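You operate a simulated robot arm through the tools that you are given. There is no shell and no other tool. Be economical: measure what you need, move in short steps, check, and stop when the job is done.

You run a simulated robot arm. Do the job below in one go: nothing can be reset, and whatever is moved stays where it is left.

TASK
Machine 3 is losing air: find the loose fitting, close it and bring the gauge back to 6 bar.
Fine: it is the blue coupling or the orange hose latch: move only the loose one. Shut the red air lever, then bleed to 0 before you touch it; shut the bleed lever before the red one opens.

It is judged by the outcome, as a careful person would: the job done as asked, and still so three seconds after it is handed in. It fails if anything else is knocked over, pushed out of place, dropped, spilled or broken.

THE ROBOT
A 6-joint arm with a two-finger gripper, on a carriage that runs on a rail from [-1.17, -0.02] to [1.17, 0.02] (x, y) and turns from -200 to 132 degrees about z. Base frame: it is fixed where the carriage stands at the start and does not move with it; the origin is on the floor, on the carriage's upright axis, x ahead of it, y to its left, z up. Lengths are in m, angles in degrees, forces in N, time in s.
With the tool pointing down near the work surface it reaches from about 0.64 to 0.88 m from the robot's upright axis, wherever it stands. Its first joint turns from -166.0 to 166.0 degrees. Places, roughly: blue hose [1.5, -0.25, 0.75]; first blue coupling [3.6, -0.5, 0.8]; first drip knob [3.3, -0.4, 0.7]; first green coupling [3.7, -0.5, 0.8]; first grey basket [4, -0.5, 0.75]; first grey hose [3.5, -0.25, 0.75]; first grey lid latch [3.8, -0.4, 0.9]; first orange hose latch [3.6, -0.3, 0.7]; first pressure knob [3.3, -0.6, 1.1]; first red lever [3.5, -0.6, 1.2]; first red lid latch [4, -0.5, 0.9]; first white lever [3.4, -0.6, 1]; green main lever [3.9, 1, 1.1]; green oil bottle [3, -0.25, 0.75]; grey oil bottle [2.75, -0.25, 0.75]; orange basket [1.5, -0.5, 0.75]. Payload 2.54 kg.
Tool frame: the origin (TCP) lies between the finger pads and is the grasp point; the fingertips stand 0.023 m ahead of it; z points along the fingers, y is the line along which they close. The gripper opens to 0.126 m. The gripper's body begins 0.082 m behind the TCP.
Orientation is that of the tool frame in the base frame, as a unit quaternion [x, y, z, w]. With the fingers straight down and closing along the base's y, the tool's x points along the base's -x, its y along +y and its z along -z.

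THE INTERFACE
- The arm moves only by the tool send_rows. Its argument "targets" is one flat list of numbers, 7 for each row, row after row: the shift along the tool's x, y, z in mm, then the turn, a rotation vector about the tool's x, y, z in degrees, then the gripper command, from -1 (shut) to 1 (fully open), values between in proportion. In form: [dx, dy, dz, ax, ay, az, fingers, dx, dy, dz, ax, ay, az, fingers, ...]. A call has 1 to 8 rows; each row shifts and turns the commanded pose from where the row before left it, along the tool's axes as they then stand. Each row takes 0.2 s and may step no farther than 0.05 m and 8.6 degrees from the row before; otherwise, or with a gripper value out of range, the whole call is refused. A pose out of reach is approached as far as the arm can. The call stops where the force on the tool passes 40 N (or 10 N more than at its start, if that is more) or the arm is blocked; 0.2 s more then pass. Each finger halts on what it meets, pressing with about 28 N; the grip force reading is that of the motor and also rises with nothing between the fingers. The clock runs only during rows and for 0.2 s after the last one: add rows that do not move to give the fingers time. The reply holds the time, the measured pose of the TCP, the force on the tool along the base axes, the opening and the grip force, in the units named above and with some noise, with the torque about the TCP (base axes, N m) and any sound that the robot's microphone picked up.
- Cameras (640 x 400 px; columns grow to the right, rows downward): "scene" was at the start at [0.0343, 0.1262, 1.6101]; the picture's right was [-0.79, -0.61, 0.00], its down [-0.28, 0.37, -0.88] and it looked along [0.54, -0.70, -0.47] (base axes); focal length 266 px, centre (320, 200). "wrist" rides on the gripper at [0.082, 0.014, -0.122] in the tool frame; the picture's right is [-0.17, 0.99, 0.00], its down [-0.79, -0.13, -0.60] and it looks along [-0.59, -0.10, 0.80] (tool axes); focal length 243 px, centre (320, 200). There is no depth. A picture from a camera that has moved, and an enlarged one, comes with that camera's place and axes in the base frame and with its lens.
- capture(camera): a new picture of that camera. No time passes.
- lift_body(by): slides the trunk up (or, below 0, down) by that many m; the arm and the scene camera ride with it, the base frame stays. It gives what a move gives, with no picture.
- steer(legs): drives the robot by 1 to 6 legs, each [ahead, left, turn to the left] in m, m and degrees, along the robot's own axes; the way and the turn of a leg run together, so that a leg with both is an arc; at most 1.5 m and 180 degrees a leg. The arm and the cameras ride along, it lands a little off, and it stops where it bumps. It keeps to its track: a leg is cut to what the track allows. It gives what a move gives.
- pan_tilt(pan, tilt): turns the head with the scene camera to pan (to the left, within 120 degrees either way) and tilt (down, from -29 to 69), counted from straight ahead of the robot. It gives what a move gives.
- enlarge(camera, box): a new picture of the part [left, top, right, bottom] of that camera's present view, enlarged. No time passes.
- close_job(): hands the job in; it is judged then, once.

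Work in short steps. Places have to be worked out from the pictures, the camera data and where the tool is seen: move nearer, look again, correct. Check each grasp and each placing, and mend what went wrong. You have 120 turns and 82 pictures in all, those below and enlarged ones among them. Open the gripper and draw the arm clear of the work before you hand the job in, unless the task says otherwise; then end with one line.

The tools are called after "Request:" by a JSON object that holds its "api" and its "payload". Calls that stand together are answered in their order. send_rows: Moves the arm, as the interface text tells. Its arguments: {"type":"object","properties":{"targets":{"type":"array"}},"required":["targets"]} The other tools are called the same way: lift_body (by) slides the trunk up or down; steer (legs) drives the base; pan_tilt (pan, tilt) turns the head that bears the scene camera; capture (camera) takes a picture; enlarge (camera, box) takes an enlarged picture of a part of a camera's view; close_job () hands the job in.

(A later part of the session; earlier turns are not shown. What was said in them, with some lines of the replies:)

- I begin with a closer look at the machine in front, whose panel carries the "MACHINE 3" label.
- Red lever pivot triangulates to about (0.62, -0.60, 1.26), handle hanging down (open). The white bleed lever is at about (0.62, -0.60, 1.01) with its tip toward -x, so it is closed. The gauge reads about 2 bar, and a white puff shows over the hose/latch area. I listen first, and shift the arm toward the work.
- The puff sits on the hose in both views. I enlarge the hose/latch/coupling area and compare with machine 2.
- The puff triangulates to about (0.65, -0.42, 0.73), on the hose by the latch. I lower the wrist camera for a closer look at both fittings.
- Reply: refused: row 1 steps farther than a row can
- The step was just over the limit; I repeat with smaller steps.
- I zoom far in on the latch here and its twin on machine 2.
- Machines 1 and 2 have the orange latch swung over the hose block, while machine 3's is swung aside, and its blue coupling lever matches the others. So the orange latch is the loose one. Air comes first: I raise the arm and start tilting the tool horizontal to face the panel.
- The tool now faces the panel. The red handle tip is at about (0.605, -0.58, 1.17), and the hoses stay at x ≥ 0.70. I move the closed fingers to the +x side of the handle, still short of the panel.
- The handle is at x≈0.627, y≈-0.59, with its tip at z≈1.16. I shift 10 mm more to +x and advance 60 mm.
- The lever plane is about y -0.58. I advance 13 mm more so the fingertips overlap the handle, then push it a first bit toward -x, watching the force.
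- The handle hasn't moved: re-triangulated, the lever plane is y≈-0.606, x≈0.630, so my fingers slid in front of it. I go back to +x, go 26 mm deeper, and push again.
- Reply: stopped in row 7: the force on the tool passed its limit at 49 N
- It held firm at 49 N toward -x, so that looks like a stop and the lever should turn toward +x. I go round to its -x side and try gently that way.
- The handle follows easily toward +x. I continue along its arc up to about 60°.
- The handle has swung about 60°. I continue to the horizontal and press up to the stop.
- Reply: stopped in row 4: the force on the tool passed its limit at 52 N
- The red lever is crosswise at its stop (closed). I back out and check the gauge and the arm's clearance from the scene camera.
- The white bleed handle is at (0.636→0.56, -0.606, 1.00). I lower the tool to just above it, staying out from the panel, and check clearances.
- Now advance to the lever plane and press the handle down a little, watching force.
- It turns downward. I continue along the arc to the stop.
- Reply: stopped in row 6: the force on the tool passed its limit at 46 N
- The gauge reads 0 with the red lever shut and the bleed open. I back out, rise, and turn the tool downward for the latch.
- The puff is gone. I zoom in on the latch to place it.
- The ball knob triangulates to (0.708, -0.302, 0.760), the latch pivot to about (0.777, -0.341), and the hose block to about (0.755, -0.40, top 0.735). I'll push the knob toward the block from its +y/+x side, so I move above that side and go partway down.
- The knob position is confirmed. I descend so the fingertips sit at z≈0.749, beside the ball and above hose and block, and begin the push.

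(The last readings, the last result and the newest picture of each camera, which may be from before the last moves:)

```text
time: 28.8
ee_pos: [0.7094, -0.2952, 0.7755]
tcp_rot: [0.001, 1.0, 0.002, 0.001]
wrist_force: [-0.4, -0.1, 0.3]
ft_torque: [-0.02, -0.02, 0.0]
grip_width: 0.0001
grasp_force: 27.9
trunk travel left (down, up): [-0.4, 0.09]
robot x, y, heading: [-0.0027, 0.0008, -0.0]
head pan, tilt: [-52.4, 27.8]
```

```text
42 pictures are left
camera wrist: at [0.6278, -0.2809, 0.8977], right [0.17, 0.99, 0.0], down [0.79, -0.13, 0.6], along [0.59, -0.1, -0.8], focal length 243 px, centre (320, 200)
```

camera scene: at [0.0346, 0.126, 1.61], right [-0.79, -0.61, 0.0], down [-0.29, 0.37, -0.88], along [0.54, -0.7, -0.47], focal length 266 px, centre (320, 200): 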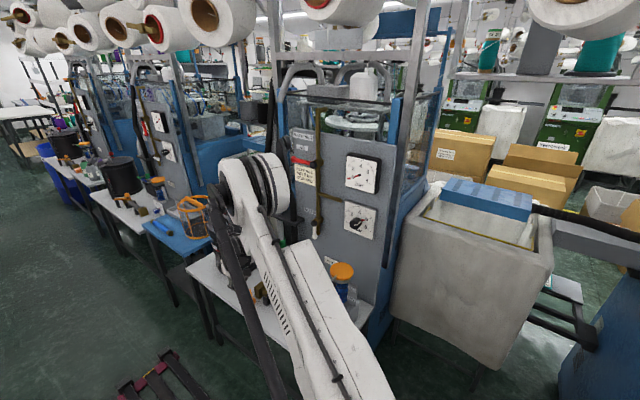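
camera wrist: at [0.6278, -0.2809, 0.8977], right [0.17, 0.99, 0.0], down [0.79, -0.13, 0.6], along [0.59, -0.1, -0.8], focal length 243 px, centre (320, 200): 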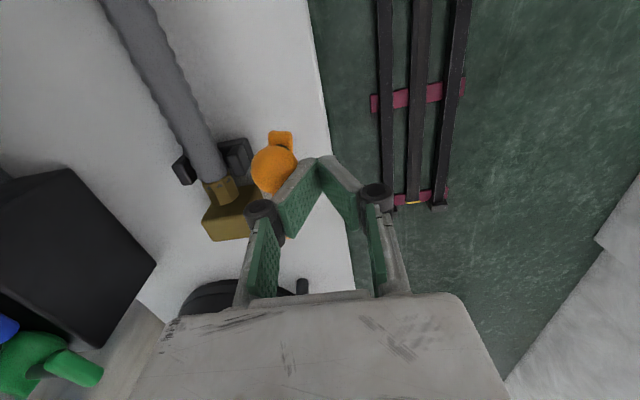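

The knob is moving with hardly any force. I continue along its arc toward the block.

Request:
{"api": "send_rows", "payload": {"targets": [7, -15, 0, 0, 0, 0, -1, 6, -15, 0, 0, 0, 0, -1, 1, -14, 0, 0, 0, 0, -1, 0, -14, 0, 0, 0, 0, -1]}}

Request:
{"api": "capture", "payload": {"camera": "wrist"}}

```text
time: 29.8
ee_pos: [0.6967, -0.3519, 0.7779]
tcp_rot: [0.0, 1.0, 0.001, 0.001]
wrist_force: [0.3, 0.1, -0.1]
ft_torque: [-0.01, -0.01, 0.04]
grip_width: 0.0
grasp_force: 28.9
trunk travel left (down, up): [-0.4, 0.09]
robot x, y, heading: [0.0015, -0.0021, 0.0]
head pan, tilt: [-52.4, 27.8]
```

```text
41 pictures are left
camera wrist: at [0.6141, -0.3372, 0.8988], right [0.17, 0.99, 0.0], down [0.79, -0.13, 0.6], along [0.59, -0.1, -0.8], focal length 243 px, centre (320, 200)
```

wrist: 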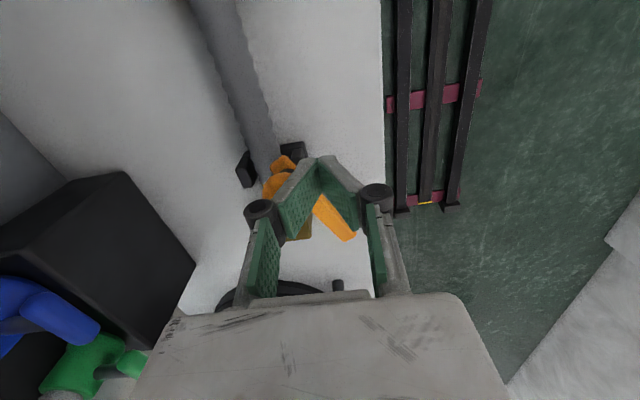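

The bar is now reaching the block. I keep following the arc until it stops.

Request:
{"api": "send_rows", "payload": {"targets": [-3, -10, 0, 0, 0, 0, -1, -5, -10, 0, 0, 0, 0, -1, -6, -9, 0, 0, 0, 0, -1, -8, -9, 0, 0, 0, 0, -1]}}

Request:
{"api": "capture", "payload": {"camera": "wrist"}}

```text
time: 30.6
ee_pos: [0.7046, -0.3751, 0.7744]
tcp_rot: [-0.002, 1.0, 0.006, -0.003]
wrist_force: [-13.8, 13.8, 9.2]
ft_torque: [0.07, 0.1, 0.02]
grip_width: 0.0001
grasp_force: 28.1
trunk travel left (down, up): [-0.4, 0.09]
robot x, y, heading: [0.0008, 0.0018, 0.3]
head pan, tilt: [-52.4, 27.8]
stopped in row 4: the force on the tool passed its limit at 50 N (the readings are from after the stop); the commanded pose is now the measured one
```

```text
40 pictures are left
camera wrist: at [0.624, -0.3618, 0.8979], right [0.16, 0.99, 0.01], down [0.8, -0.14, 0.59], along [0.58, -0.09, -0.81], focal length 243 px, centre (320, 200)
```

wrist: 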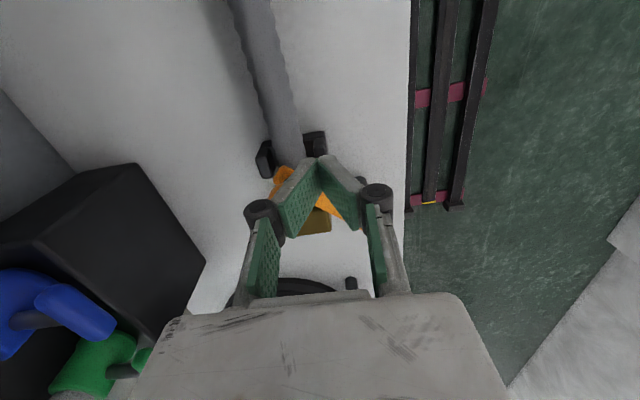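

Firm stop at 50 N, at about the angle the machine 2 latch shows. I back off and rise to inspect.

Request:
{"api": "send_rows", "payload": {"targets": [6, 8, 0, 0, 0, 0, -1, 8, 8, 0, 0, 0, 0, -1, 0, 0, -45, 0, 0, 0, -1, 0, 0, -48, 0, 0, 0, -1, 10, 0, -48, 0, 0, 0, -1, 10, 0, -48, 0, 0, 0, -1, 10, 0, -48, 0, 0, 0, -1]}}

Request:
{"api": "enlarge", "payload": {"camera": "wrist", "box": [180, 60, 420, 210]}}

Request:
{"api": "capture", "payload": {"camera": "scene"}}

```text
time: 32.2
ee_pos: [0.6628, -0.3635, 1.0123]
tcp_rot: [-0.002, 1.0, 0.005, -0.003]
wrist_force: [0.7, 0.0, -0.4]
ft_torque: [-0.03, 0.0, -0.02]
grip_width: 0.0
grasp_force: 27.9
trunk travel left (down, up): [-0.4, 0.09]
robot x, y, heading: [-0.0029, -0.002, 0.0]
head pan, tilt: [-52.4, 27.8]
```

```text
2.67 times, centred on (300, 135) of wrist
camera zoom: at [0.5825, -0.349, 1.1348], right [0.16, 0.99, 0.01], down [0.79, -0.14, 0.59], along [0.58, -0.09, -0.81], focal length 647 px, centre (373, 373)
```

zoom: 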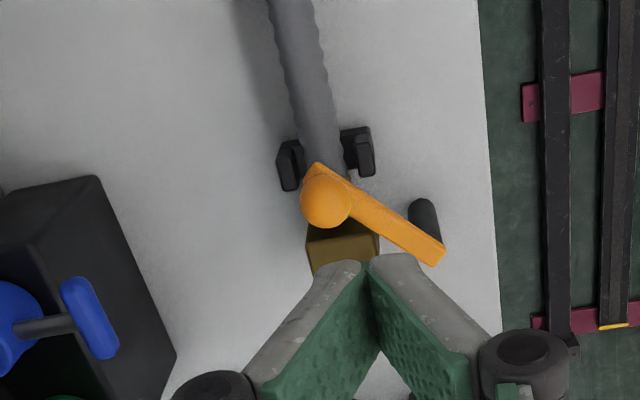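

```text
38 pictures are left
camera scene: at [0.0334, 0.1262, 1.6101], right [-0.79, -0.61, 0.0], down [-0.28, 0.37, -0.88], along [0.54, -0.7, -0.47], focal length 266 px, centre (320, 200)
```

scene: 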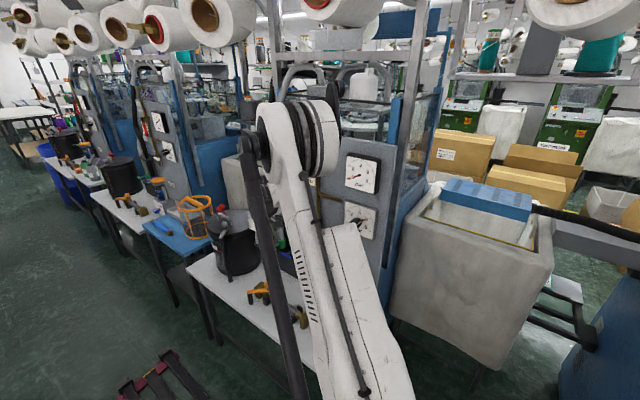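

The latch now lies across the hose block just like machine 2's. Next I return to the panel to shut the bleed: up, then tilt to horizontal again.

Request:
{"api": "send_rows", "payload": {"targets": [15, -15, -44, 0, 0, 0, -1, 15, -15, -44, 0, 0, 0, -1, 15, -15, -44, 0, 0, 0, -1, 0, 0, 0, 8.5, 0, 0, -1, 0, 0, 0, 8.5, 0, 0, -1, 0, 0, 0, 8.5, 0, 0, -1, 0, 0, 0, 8.5, 0, 0, -1, 0, 0, 0, 8.5, 0, 0, -1]}}

Request:
{"api": "send_rows", "payload": {"targets": [0, 0, 0, 8.5, 0, 0, -1, 0, 0, 0, 8.5, 0, 0, -1, 0, 0, 0, 8.5, 0, 0, -1, 0, 0, 0, 8.5, 0, 0, -1, 0, 0, 0, 8.5, 0, 0, -1, 0, 0, 0, 5, 0, 0, -1]}}

Request:
{"api": "capture", "payload": {"camera": "wrist"}}

```text
time: 34.0
ee_pos: [0.62, -0.4095, 1.1429]
tcp_rot: [-0.003, 0.933, -0.359, -0.001]
wrist_force: [-0.4, -1.1, -0.2]
ft_torque: [-0.04, 0.01, 0.0]
grip_width: 0.0
grasp_force: 27.7
trunk travel left (down, up): [-0.4, 0.09]
robot x, y, heading: [-0.0015, -0.0, 0.2]
head pan, tilt: [-52.4, 27.8]
```

```text
time: 35.4
ee_pos: [0.6189, -0.4102, 1.1425]
tcp_rot: [-0.003, 0.71, -0.704, -0.001]
wrist_force: [-0.2, -0.5, -0.1]
ft_torque: [-0.02, 0.04, 0.05]
grip_width: 0.0002
grasp_force: 28.8
trunk travel left (down, up): [-0.4, 0.09]
robot x, y, heading: [0.0023, 0.0003, -0.0]
head pan, tilt: [-52.4, 27.8]
```

```text
37 pictures are left
camera wrist: at [0.537, -0.2873, 1.1308], right [0.16, 0.01, -0.99], down [0.79, 0.6, 0.13], along [0.59, -0.8, 0.09], focal length 243 px, centre (320, 200)
```

wrist: 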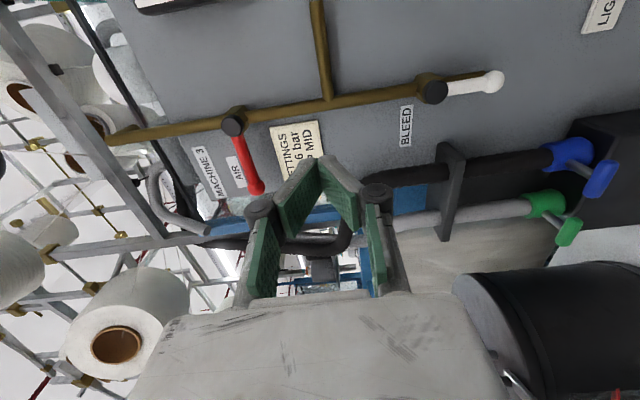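

Both levers are clear: red crosswise, bleed down. I move the fingers to the +x side of the bleed handle, short of the panel.

Request:
{"api": "send_rows", "payload": {"targets": [-10, 39, 18, 0, 0, 0, -1, -10, 39, 18, 0, 0, 0, -1, -10, 39, 18, 0, 0, 0, -1, -10, 39, 18, 0, 0, 0, -1, -10, 39, 18, 0, 0, 0, -1]}}

Request:
{"api": "capture", "payload": {"camera": "wrist"}}

```text
time: 36.6
ee_pos: [0.6731, -0.4973, 0.9483]
tcp_rot: [-0.003, 0.711, -0.703, -0.001]
wrist_force: [-0.2, 1.1, -0.7]
ft_torque: [0.04, -0.03, 0.01]
grip_width: 0.0
grasp_force: 28.6
trunk travel left (down, up): [-0.4, 0.09]
robot x, y, heading: [0.0014, 0.0006, -0.0]
head pan, tilt: [-52.4, 27.8]
```

```text
36 pictures are left
camera wrist: at [0.5904, -0.3756, 0.9366], right [0.16, 0.01, -0.99], down [0.79, 0.6, 0.13], along [0.59, -0.8, 0.09], focal length 243 px, centre (320, 200)
```

wrist: 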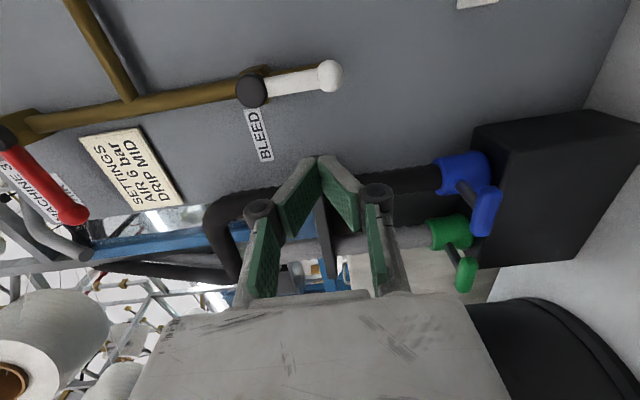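

Clear of hose and bracket. I advance to the lever plane and push the bleed handle toward -x along its arc.

Request:
{"api": "send_rows", "payload": {"targets": [0, 0, 33, 0, 0, 0, -1, 0, 0, 33, 0, 0, 0, -1, 0, 0, 31, 0, 0, 0, -1, 10, 0, 0, 0, 0, 0, -1, 10, 0, 0, 0, 0, 0, -1, 10, 2, 0, 0, 0, 0, -1, 10, 2, 0, 0, 0, 0, -1]}}

Request:
{"api": "capture", "payload": {"camera": "wrist"}}

```text
time: 38.2
ee_pos: [0.6289, -0.5946, 0.9416]
tcp_rot: [-0.003, 0.71, -0.704, -0.001]
wrist_force: [0.1, 0.8, -0.2]
ft_torque: [0.0, 0.0, -0.01]
grip_width: 0.0
grasp_force: 28.1
trunk travel left (down, up): [-0.4, 0.09]
robot x, y, heading: [0.002, 0.0003, 0.2]
head pan, tilt: [-52.4, 27.8]
```

```text
35 pictures are left
camera wrist: at [0.5472, -0.4726, 0.9298], right [0.16, 0.01, -0.99], down [0.79, 0.6, 0.13], along [0.59, -0.8, 0.09], focal length 243 px, centre (320, 200)
```

wrist: 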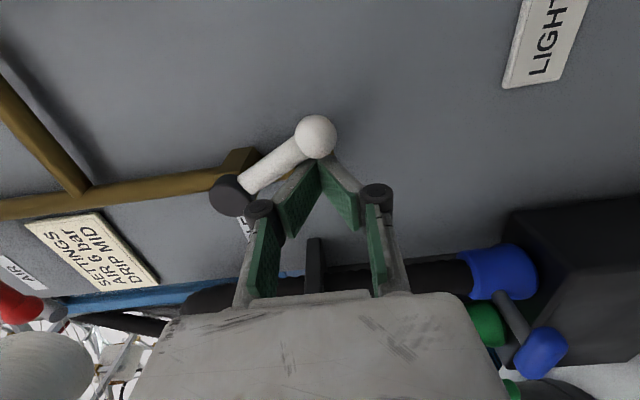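

It is following. I continue up to the horizontal stop.

Request:
{"api": "send_rows", "payload": {"targets": [10, -1, 0, 0, 0, 0, -1, 9, -4, 0, 0, 0, 0, -1, 8, -7, 0, 0, 0, 0, -1, 7, -8, 0, 0, 0, 0, -1, 6, -8, 0, 0, 0, 0, -1, 3, -9, 0, 0, 0, 0, -1, 0, -8, 0, 0, 0, 0, -1, 0, -8, 0, 0, 0, 0, -1]}}

Request:
{"api": "capture", "payload": {"camera": "wrist"}}

```text
time: 39.8
ee_pos: [0.5854, -0.5951, 0.979]
tcp_rot: [-0.002, 0.713, -0.701, 0.001]
wrist_force: [-0.1, 3.1, -20.2]
ft_torque: [0.16, 0.08, -0.01]
grip_width: 0.0
grasp_force: 28.3
trunk travel left (down, up): [-0.4, 0.09]
robot x, y, heading: [0.0003, 0.0022, -0.1]
head pan, tilt: [-52.4, 27.8]
stopped in row 7: the force on the tool passed its limit at 51 N (the readings are from after the stop); the commanded pose is now the measured one
```

```text
34 pictures are left
camera wrist: at [0.5042, -0.4724, 0.9681], right [0.16, 0.02, -0.99], down [0.79, 0.6, 0.14], along [0.59, -0.8, 0.08], focal length 243 px, centre (320, 200)
```

wrist: 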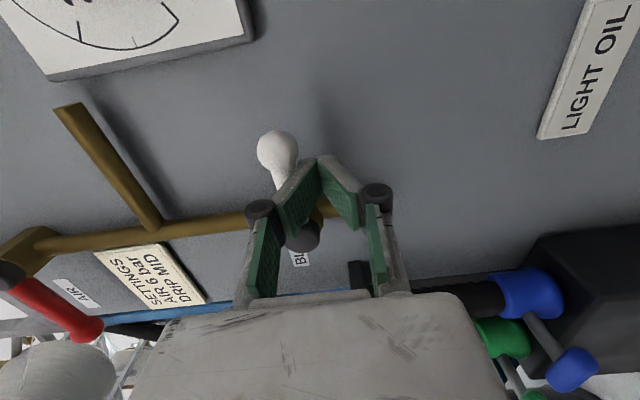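

The bleed is shut at its stop. Next I back out and go up to above the red handle.

Request:
{"api": "send_rows", "payload": {"targets": [0, 5, 0, 0, 0, 0, -1, 0, 2, -40, 0, 0, 0, -1, 0, 0, -40, 0, 0, 0, -1, 0, -45, 0, 0, 0, 0, -1, 0, -45, 0, 0, 0, 0, -1, 0, -45, 0, 0, 0, 0, -1, 0, -45, 0, 0, 0, 0, -1, 0, -45, 0, 0, 0, 0, -1]}}

Request:
{"api": "send_rows", "payload": {"targets": [-27, -31, 0, 0, 0, 0, -1, -27, -31, 0, 0, 0, 0, -1, -27, -31, 0, 0, 0, 0, -1, -27, -31, 0, 0, 0, 0, -1]}}

Request:
{"api": "capture", "payload": {"camera": "wrist"}}

```text
time: 41.6
ee_pos: [0.5875, -0.5173, 1.2033]
tcp_rot: [-0.001, 0.712, -0.702, 0.0]
wrist_force: [-0.4, -0.1, 0.4]
ft_torque: [0.03, 0.0, 0.02]
grip_width: 0.0001
grasp_force: 28.3
trunk travel left (down, up): [-0.4, 0.09]
robot x, y, heading: [-0.0003, 0.0028, 0.1]
head pan, tilt: [-52.4, 27.8]
```

```text
time: 42.6
ee_pos: [0.694, -0.5188, 1.3239]
tcp_rot: [-0.001, 0.712, -0.702, 0.0]
wrist_force: [0.1, -0.2, 1.0]
ft_torque: [-0.04, 0.0, -0.01]
grip_width: 0.0
grasp_force: 28.3
trunk travel left (down, up): [-0.4, 0.09]
robot x, y, heading: [-0.0007, 0.0032, 0.2]
head pan, tilt: [-52.4, 27.8]
```

```text
33 pictures are left
camera wrist: at [0.6114, -0.3961, 1.313], right [0.16, 0.01, -0.99], down [0.79, 0.6, 0.14], along [0.59, -0.8, 0.09], focal length 243 px, centre (320, 200)
```

wrist: 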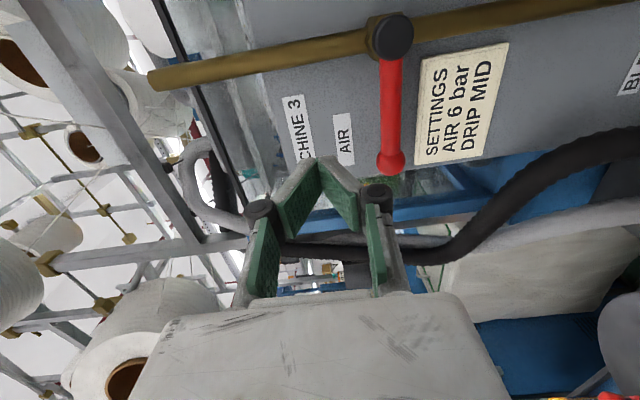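

The red handle lies from (0.631) to (0.7325) at z 1.26. I advance above it and push down along the arc.

Request:
{"api": "send_rows", "payload": {"targets": [0, 0, 38, 0, 0, 0, -1, 0, 0, 38, 0, 0, 0, -1, 0, 20, 0, 0, 0, 0, -1, 0, 14, 0, 0, 0, 0, -1, -1, 14, 0, 0, 0, 0, -1, 0, 14, 0, 0, 0, 0, -1]}}

Request:
{"api": "capture", "payload": {"camera": "wrist"}}

```text
time: 44.0
ee_pos: [0.6948, -0.5946, 1.2624]
tcp_rot: [-0.001, 0.712, -0.702, 0.0]
wrist_force: [0.1, 0.0, 0.8]
ft_torque: [-0.01, -0.04, 0.04]
grip_width: 0.0
grasp_force: 28.8
trunk travel left (down, up): [-0.4, 0.09]
robot x, y, heading: [0.0004, 0.0006, -0.1]
head pan, tilt: [-52.4, 27.8]
```

```text
32 pictures are left
camera wrist: at [0.6128, -0.4726, 1.2499], right [0.16, 0.01, -0.99], down [0.79, 0.6, 0.14], along [0.59, -0.8, 0.09], focal length 243 px, centre (320, 200)
```

wrist: 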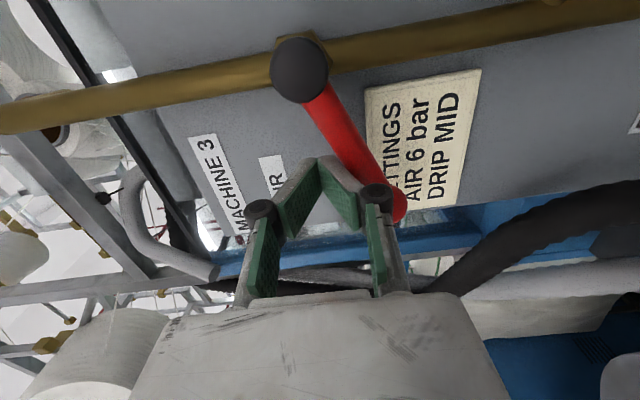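

It follows. I continue round to the vertical stop.

Request:
{"api": "send_rows", "payload": {"targets": [0, 14, 0, 0, 0, 0, -1, 6, 15, 0, 0, 0, 0, -1, 8, 15, 0, 0, 0, 0, -1, 10, 10, 0, 0, 0, 0, -1, 10, 6, 0, 0, 0, 0, -1, 10, 4, 0, 0, 0, 0, -1, 8, 0, 0, 0, 0, 0, -1, 6, 0, 0, 0, 0, 0, -1]}}

Request:
{"api": "capture", "payload": {"camera": "wrist"}}

Request:
{"api": "capture", "payload": {"camera": "scene"}}

```text
time: 45.6
ee_pos: [0.6506, -0.5905, 1.1947]
tcp_rot: [-0.008, 0.711, -0.703, 0.004]
wrist_force: [11.2, -4.2, 1.8]
ft_torque: [0.05, 0.04, 0.23]
grip_width: 0.0058
grasp_force: 28.2
trunk travel left (down, up): [-0.4, 0.09]
robot x, y, heading: [-0.0027, -0.0016, 0.3]
head pan, tilt: [-52.4, 27.8]
stopped in row 8: the force on the tool passed its limit at 46 N (the readings are from after the stop); the commanded pose is now the measured one
```

```text
31 pictures are left
camera wrist: at [0.5675, -0.4688, 1.1854], right [0.16, 0.02, -0.99], down [0.78, 0.61, 0.14], along [0.6, -0.79, 0.09], focal length 243 px, centre (320, 200)
```

wrist: 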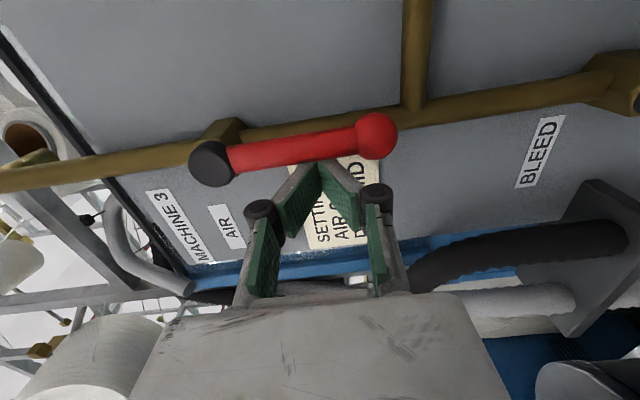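

```text
30 pictures are left
camera scene: at [0.0356, 0.1258, 1.61], right [-0.79, -0.61, 0.0], down [-0.29, 0.37, -0.88], along [0.54, -0.7, -0.47], focal length 266 px, centre (320, 200)
```

scene: 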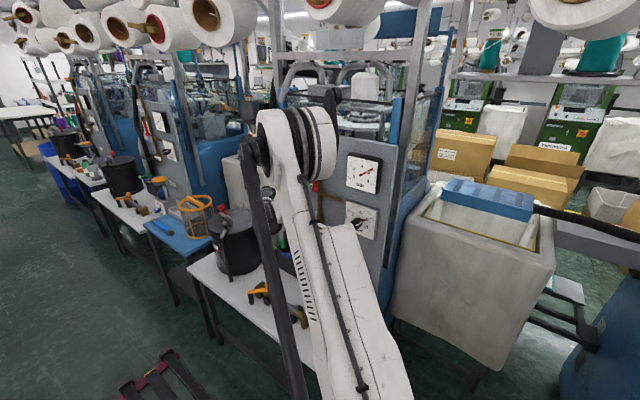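

The red lever is back along the pipe (open) at its stop, and the gauge is rising. I back out, draw the arm well clear, open the gripper, and wait a little.

Request:
{"api": "send_rows", "payload": {"targets": [-8, 0, 0, 0, 0, 0, -1, 0, 0, -40, 0, 0, 0, -1, 0, 0, -40, 0, 0, 0, -1, 20, -20, -40, 0, 0, 0, -1, 30, -20, -30, 0, 0, 0, -1, 30, -20, -30, 0, 0, 0, -1, 30, -20, -20, 0, 0, 0, 0, 30, -20, 0, 0, 0, 0, 1]}}

Request:
{"api": "send_rows", "payload": {"targets": [0, 0, 0, 0, 0, 0, 1, 0, 0, 0, 0, 0, 0, 1, 0, 0, 0, 0, 0, 0, 1, 0, 0, 0, 0, 0, 0, 1, 0, 0, 0, 0, 0, 0, 1]}}

Request:
{"api": "capture", "payload": {"camera": "wrist"}}

Request:
{"api": "capture", "payload": {"camera": "scene"}}

```text
time: 47.4
ee_pos: [0.5133, -0.3925, 1.3013]
tcp_rot: [-0.006, 0.712, -0.703, 0.003]
wrist_force: [0.2, -0.4, -0.8]
ft_torque: [-0.02, 0.04, -0.01]
grip_width: 0.0909
grasp_force: 0.1
trunk travel left (down, up): [-0.4, 0.09]
robot x, y, heading: [0.0021, 0.0027, 0.3]
head pan, tilt: [-52.4, 27.8]
```

```text
time: 48.6
ee_pos: [0.513, -0.3922, 1.3018]
tcp_rot: [-0.006, 0.711, -0.703, 0.004]
wrist_force: [0.4, -0.2, -0.1]
ft_torque: [0.02, 0.0, 0.01]
grip_width: 0.126
grasp_force: 0.1
trunk travel left (down, up): [-0.4, 0.09]
robot x, y, heading: [-0.0001, -0.0005, 0.2]
head pan, tilt: [-52.4, 27.8]
```

```text
29 pictures are left
camera wrist: at [0.4307, -0.2712, 1.2902], right [0.16, 0.01, -0.99], down [0.78, 0.61, 0.14], along [0.6, -0.8, 0.09], focal length 243 px, centre (320, 200)
```

wrist: 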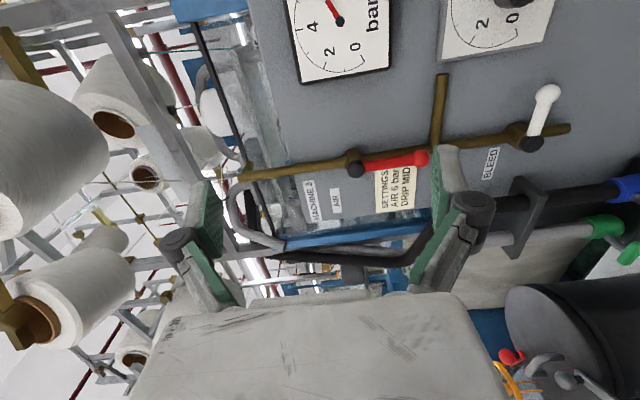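

```text
28 pictures are left
camera scene: at [0.0339, 0.1263, 1.6101], right [-0.79, -0.61, 0.0], down [-0.29, 0.37, -0.88], along [0.54, -0.7, -0.47], focal length 266 px, centre (320, 200)
```

scene: 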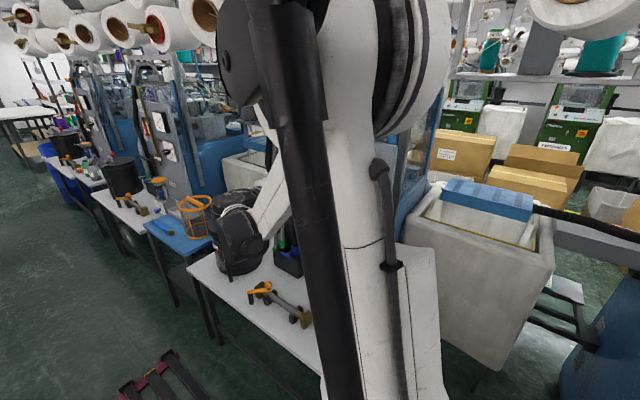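

The levers are right. I shift the arm back toward -x to read the gauge whole.

Request:
{"api": "send_rows", "payload": {"targets": [40, 0, -20, 0, 0, 0, 1, 40, 0, -20, 0, 0, 0, 1, 40, 0, 0, 0, 0, 0, 1]}}

Request:
{"api": "capture", "payload": {"camera": "wrist"}}

Request:
{"api": "enlarge", "payload": {"camera": "scene", "box": [180, 180, 340, 340]}}

```text
time: 49.4
ee_pos: [0.389, -0.3555, 1.2986]
tcp_rot: [-0.006, 0.711, -0.703, 0.004]
wrist_force: [0.3, -0.4, 0.6]
ft_torque: [0.0, 0.01, 0.0]
grip_width: 0.1258
grasp_force: 0.0
trunk travel left (down, up): [-0.4, 0.09]
robot x, y, heading: [0.0025, -0.0026, 0.2]
head pan, tilt: [-52.4, 27.8]
```

```text
27 pictures are left
camera wrist: at [0.3064, -0.2335, 1.2871], right [0.16, 0.01, -0.99], down [0.78, 0.61, 0.14], along [0.6, -0.8, 0.09], focal length 243 px, centre (320, 200)
```

wrist: 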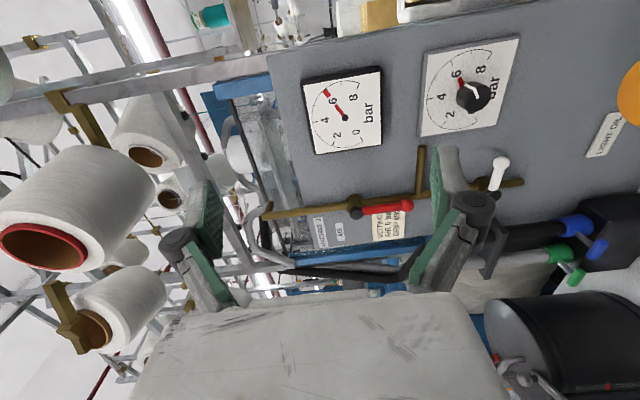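

```text
2.50 times, centred on (260, 260) of scene
camera zoom: at [0.0337, 0.1266, 1.61], right [-0.79, -0.61, 0.0], down [-0.29, 0.37, -0.88], along [0.54, -0.7, -0.47], focal length 666 px, centre (470, 50)
```

zoom: 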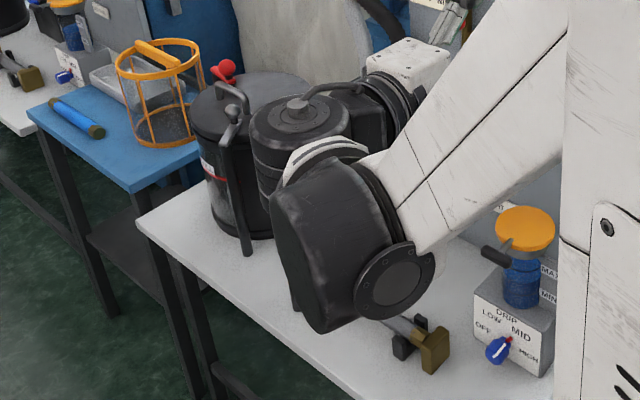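

Request:
{"api": "enlarge", "payload": {"camera": "wrist", "box": [290, 40, 530, 230]}}

```text
2.11 times, centred on (410, 135) of wrist
camera zoom: at [0.3064, -0.2335, 1.2871], right [0.16, 0.01, -0.99], down [0.78, 0.61, 0.14], along [0.6, -0.8, 0.09], focal length 511 px, centre (130, 337)
```

zoom: 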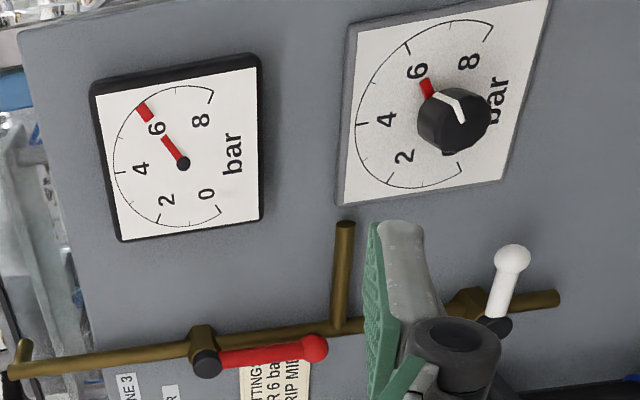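

The gauge reads 6 bar, the red lever is open, the bleed is shut, the latch is closed, and the gripper is open and clear of the work. Handing in.

Request:
{"api": "close_job", "payload": {}}

```text
The job is handed in.
```

Machine 3's leak was the orange hose latch, which is now closed; the bleed lever is shut, the red air lever is open again and the gauge reads 6 bar.
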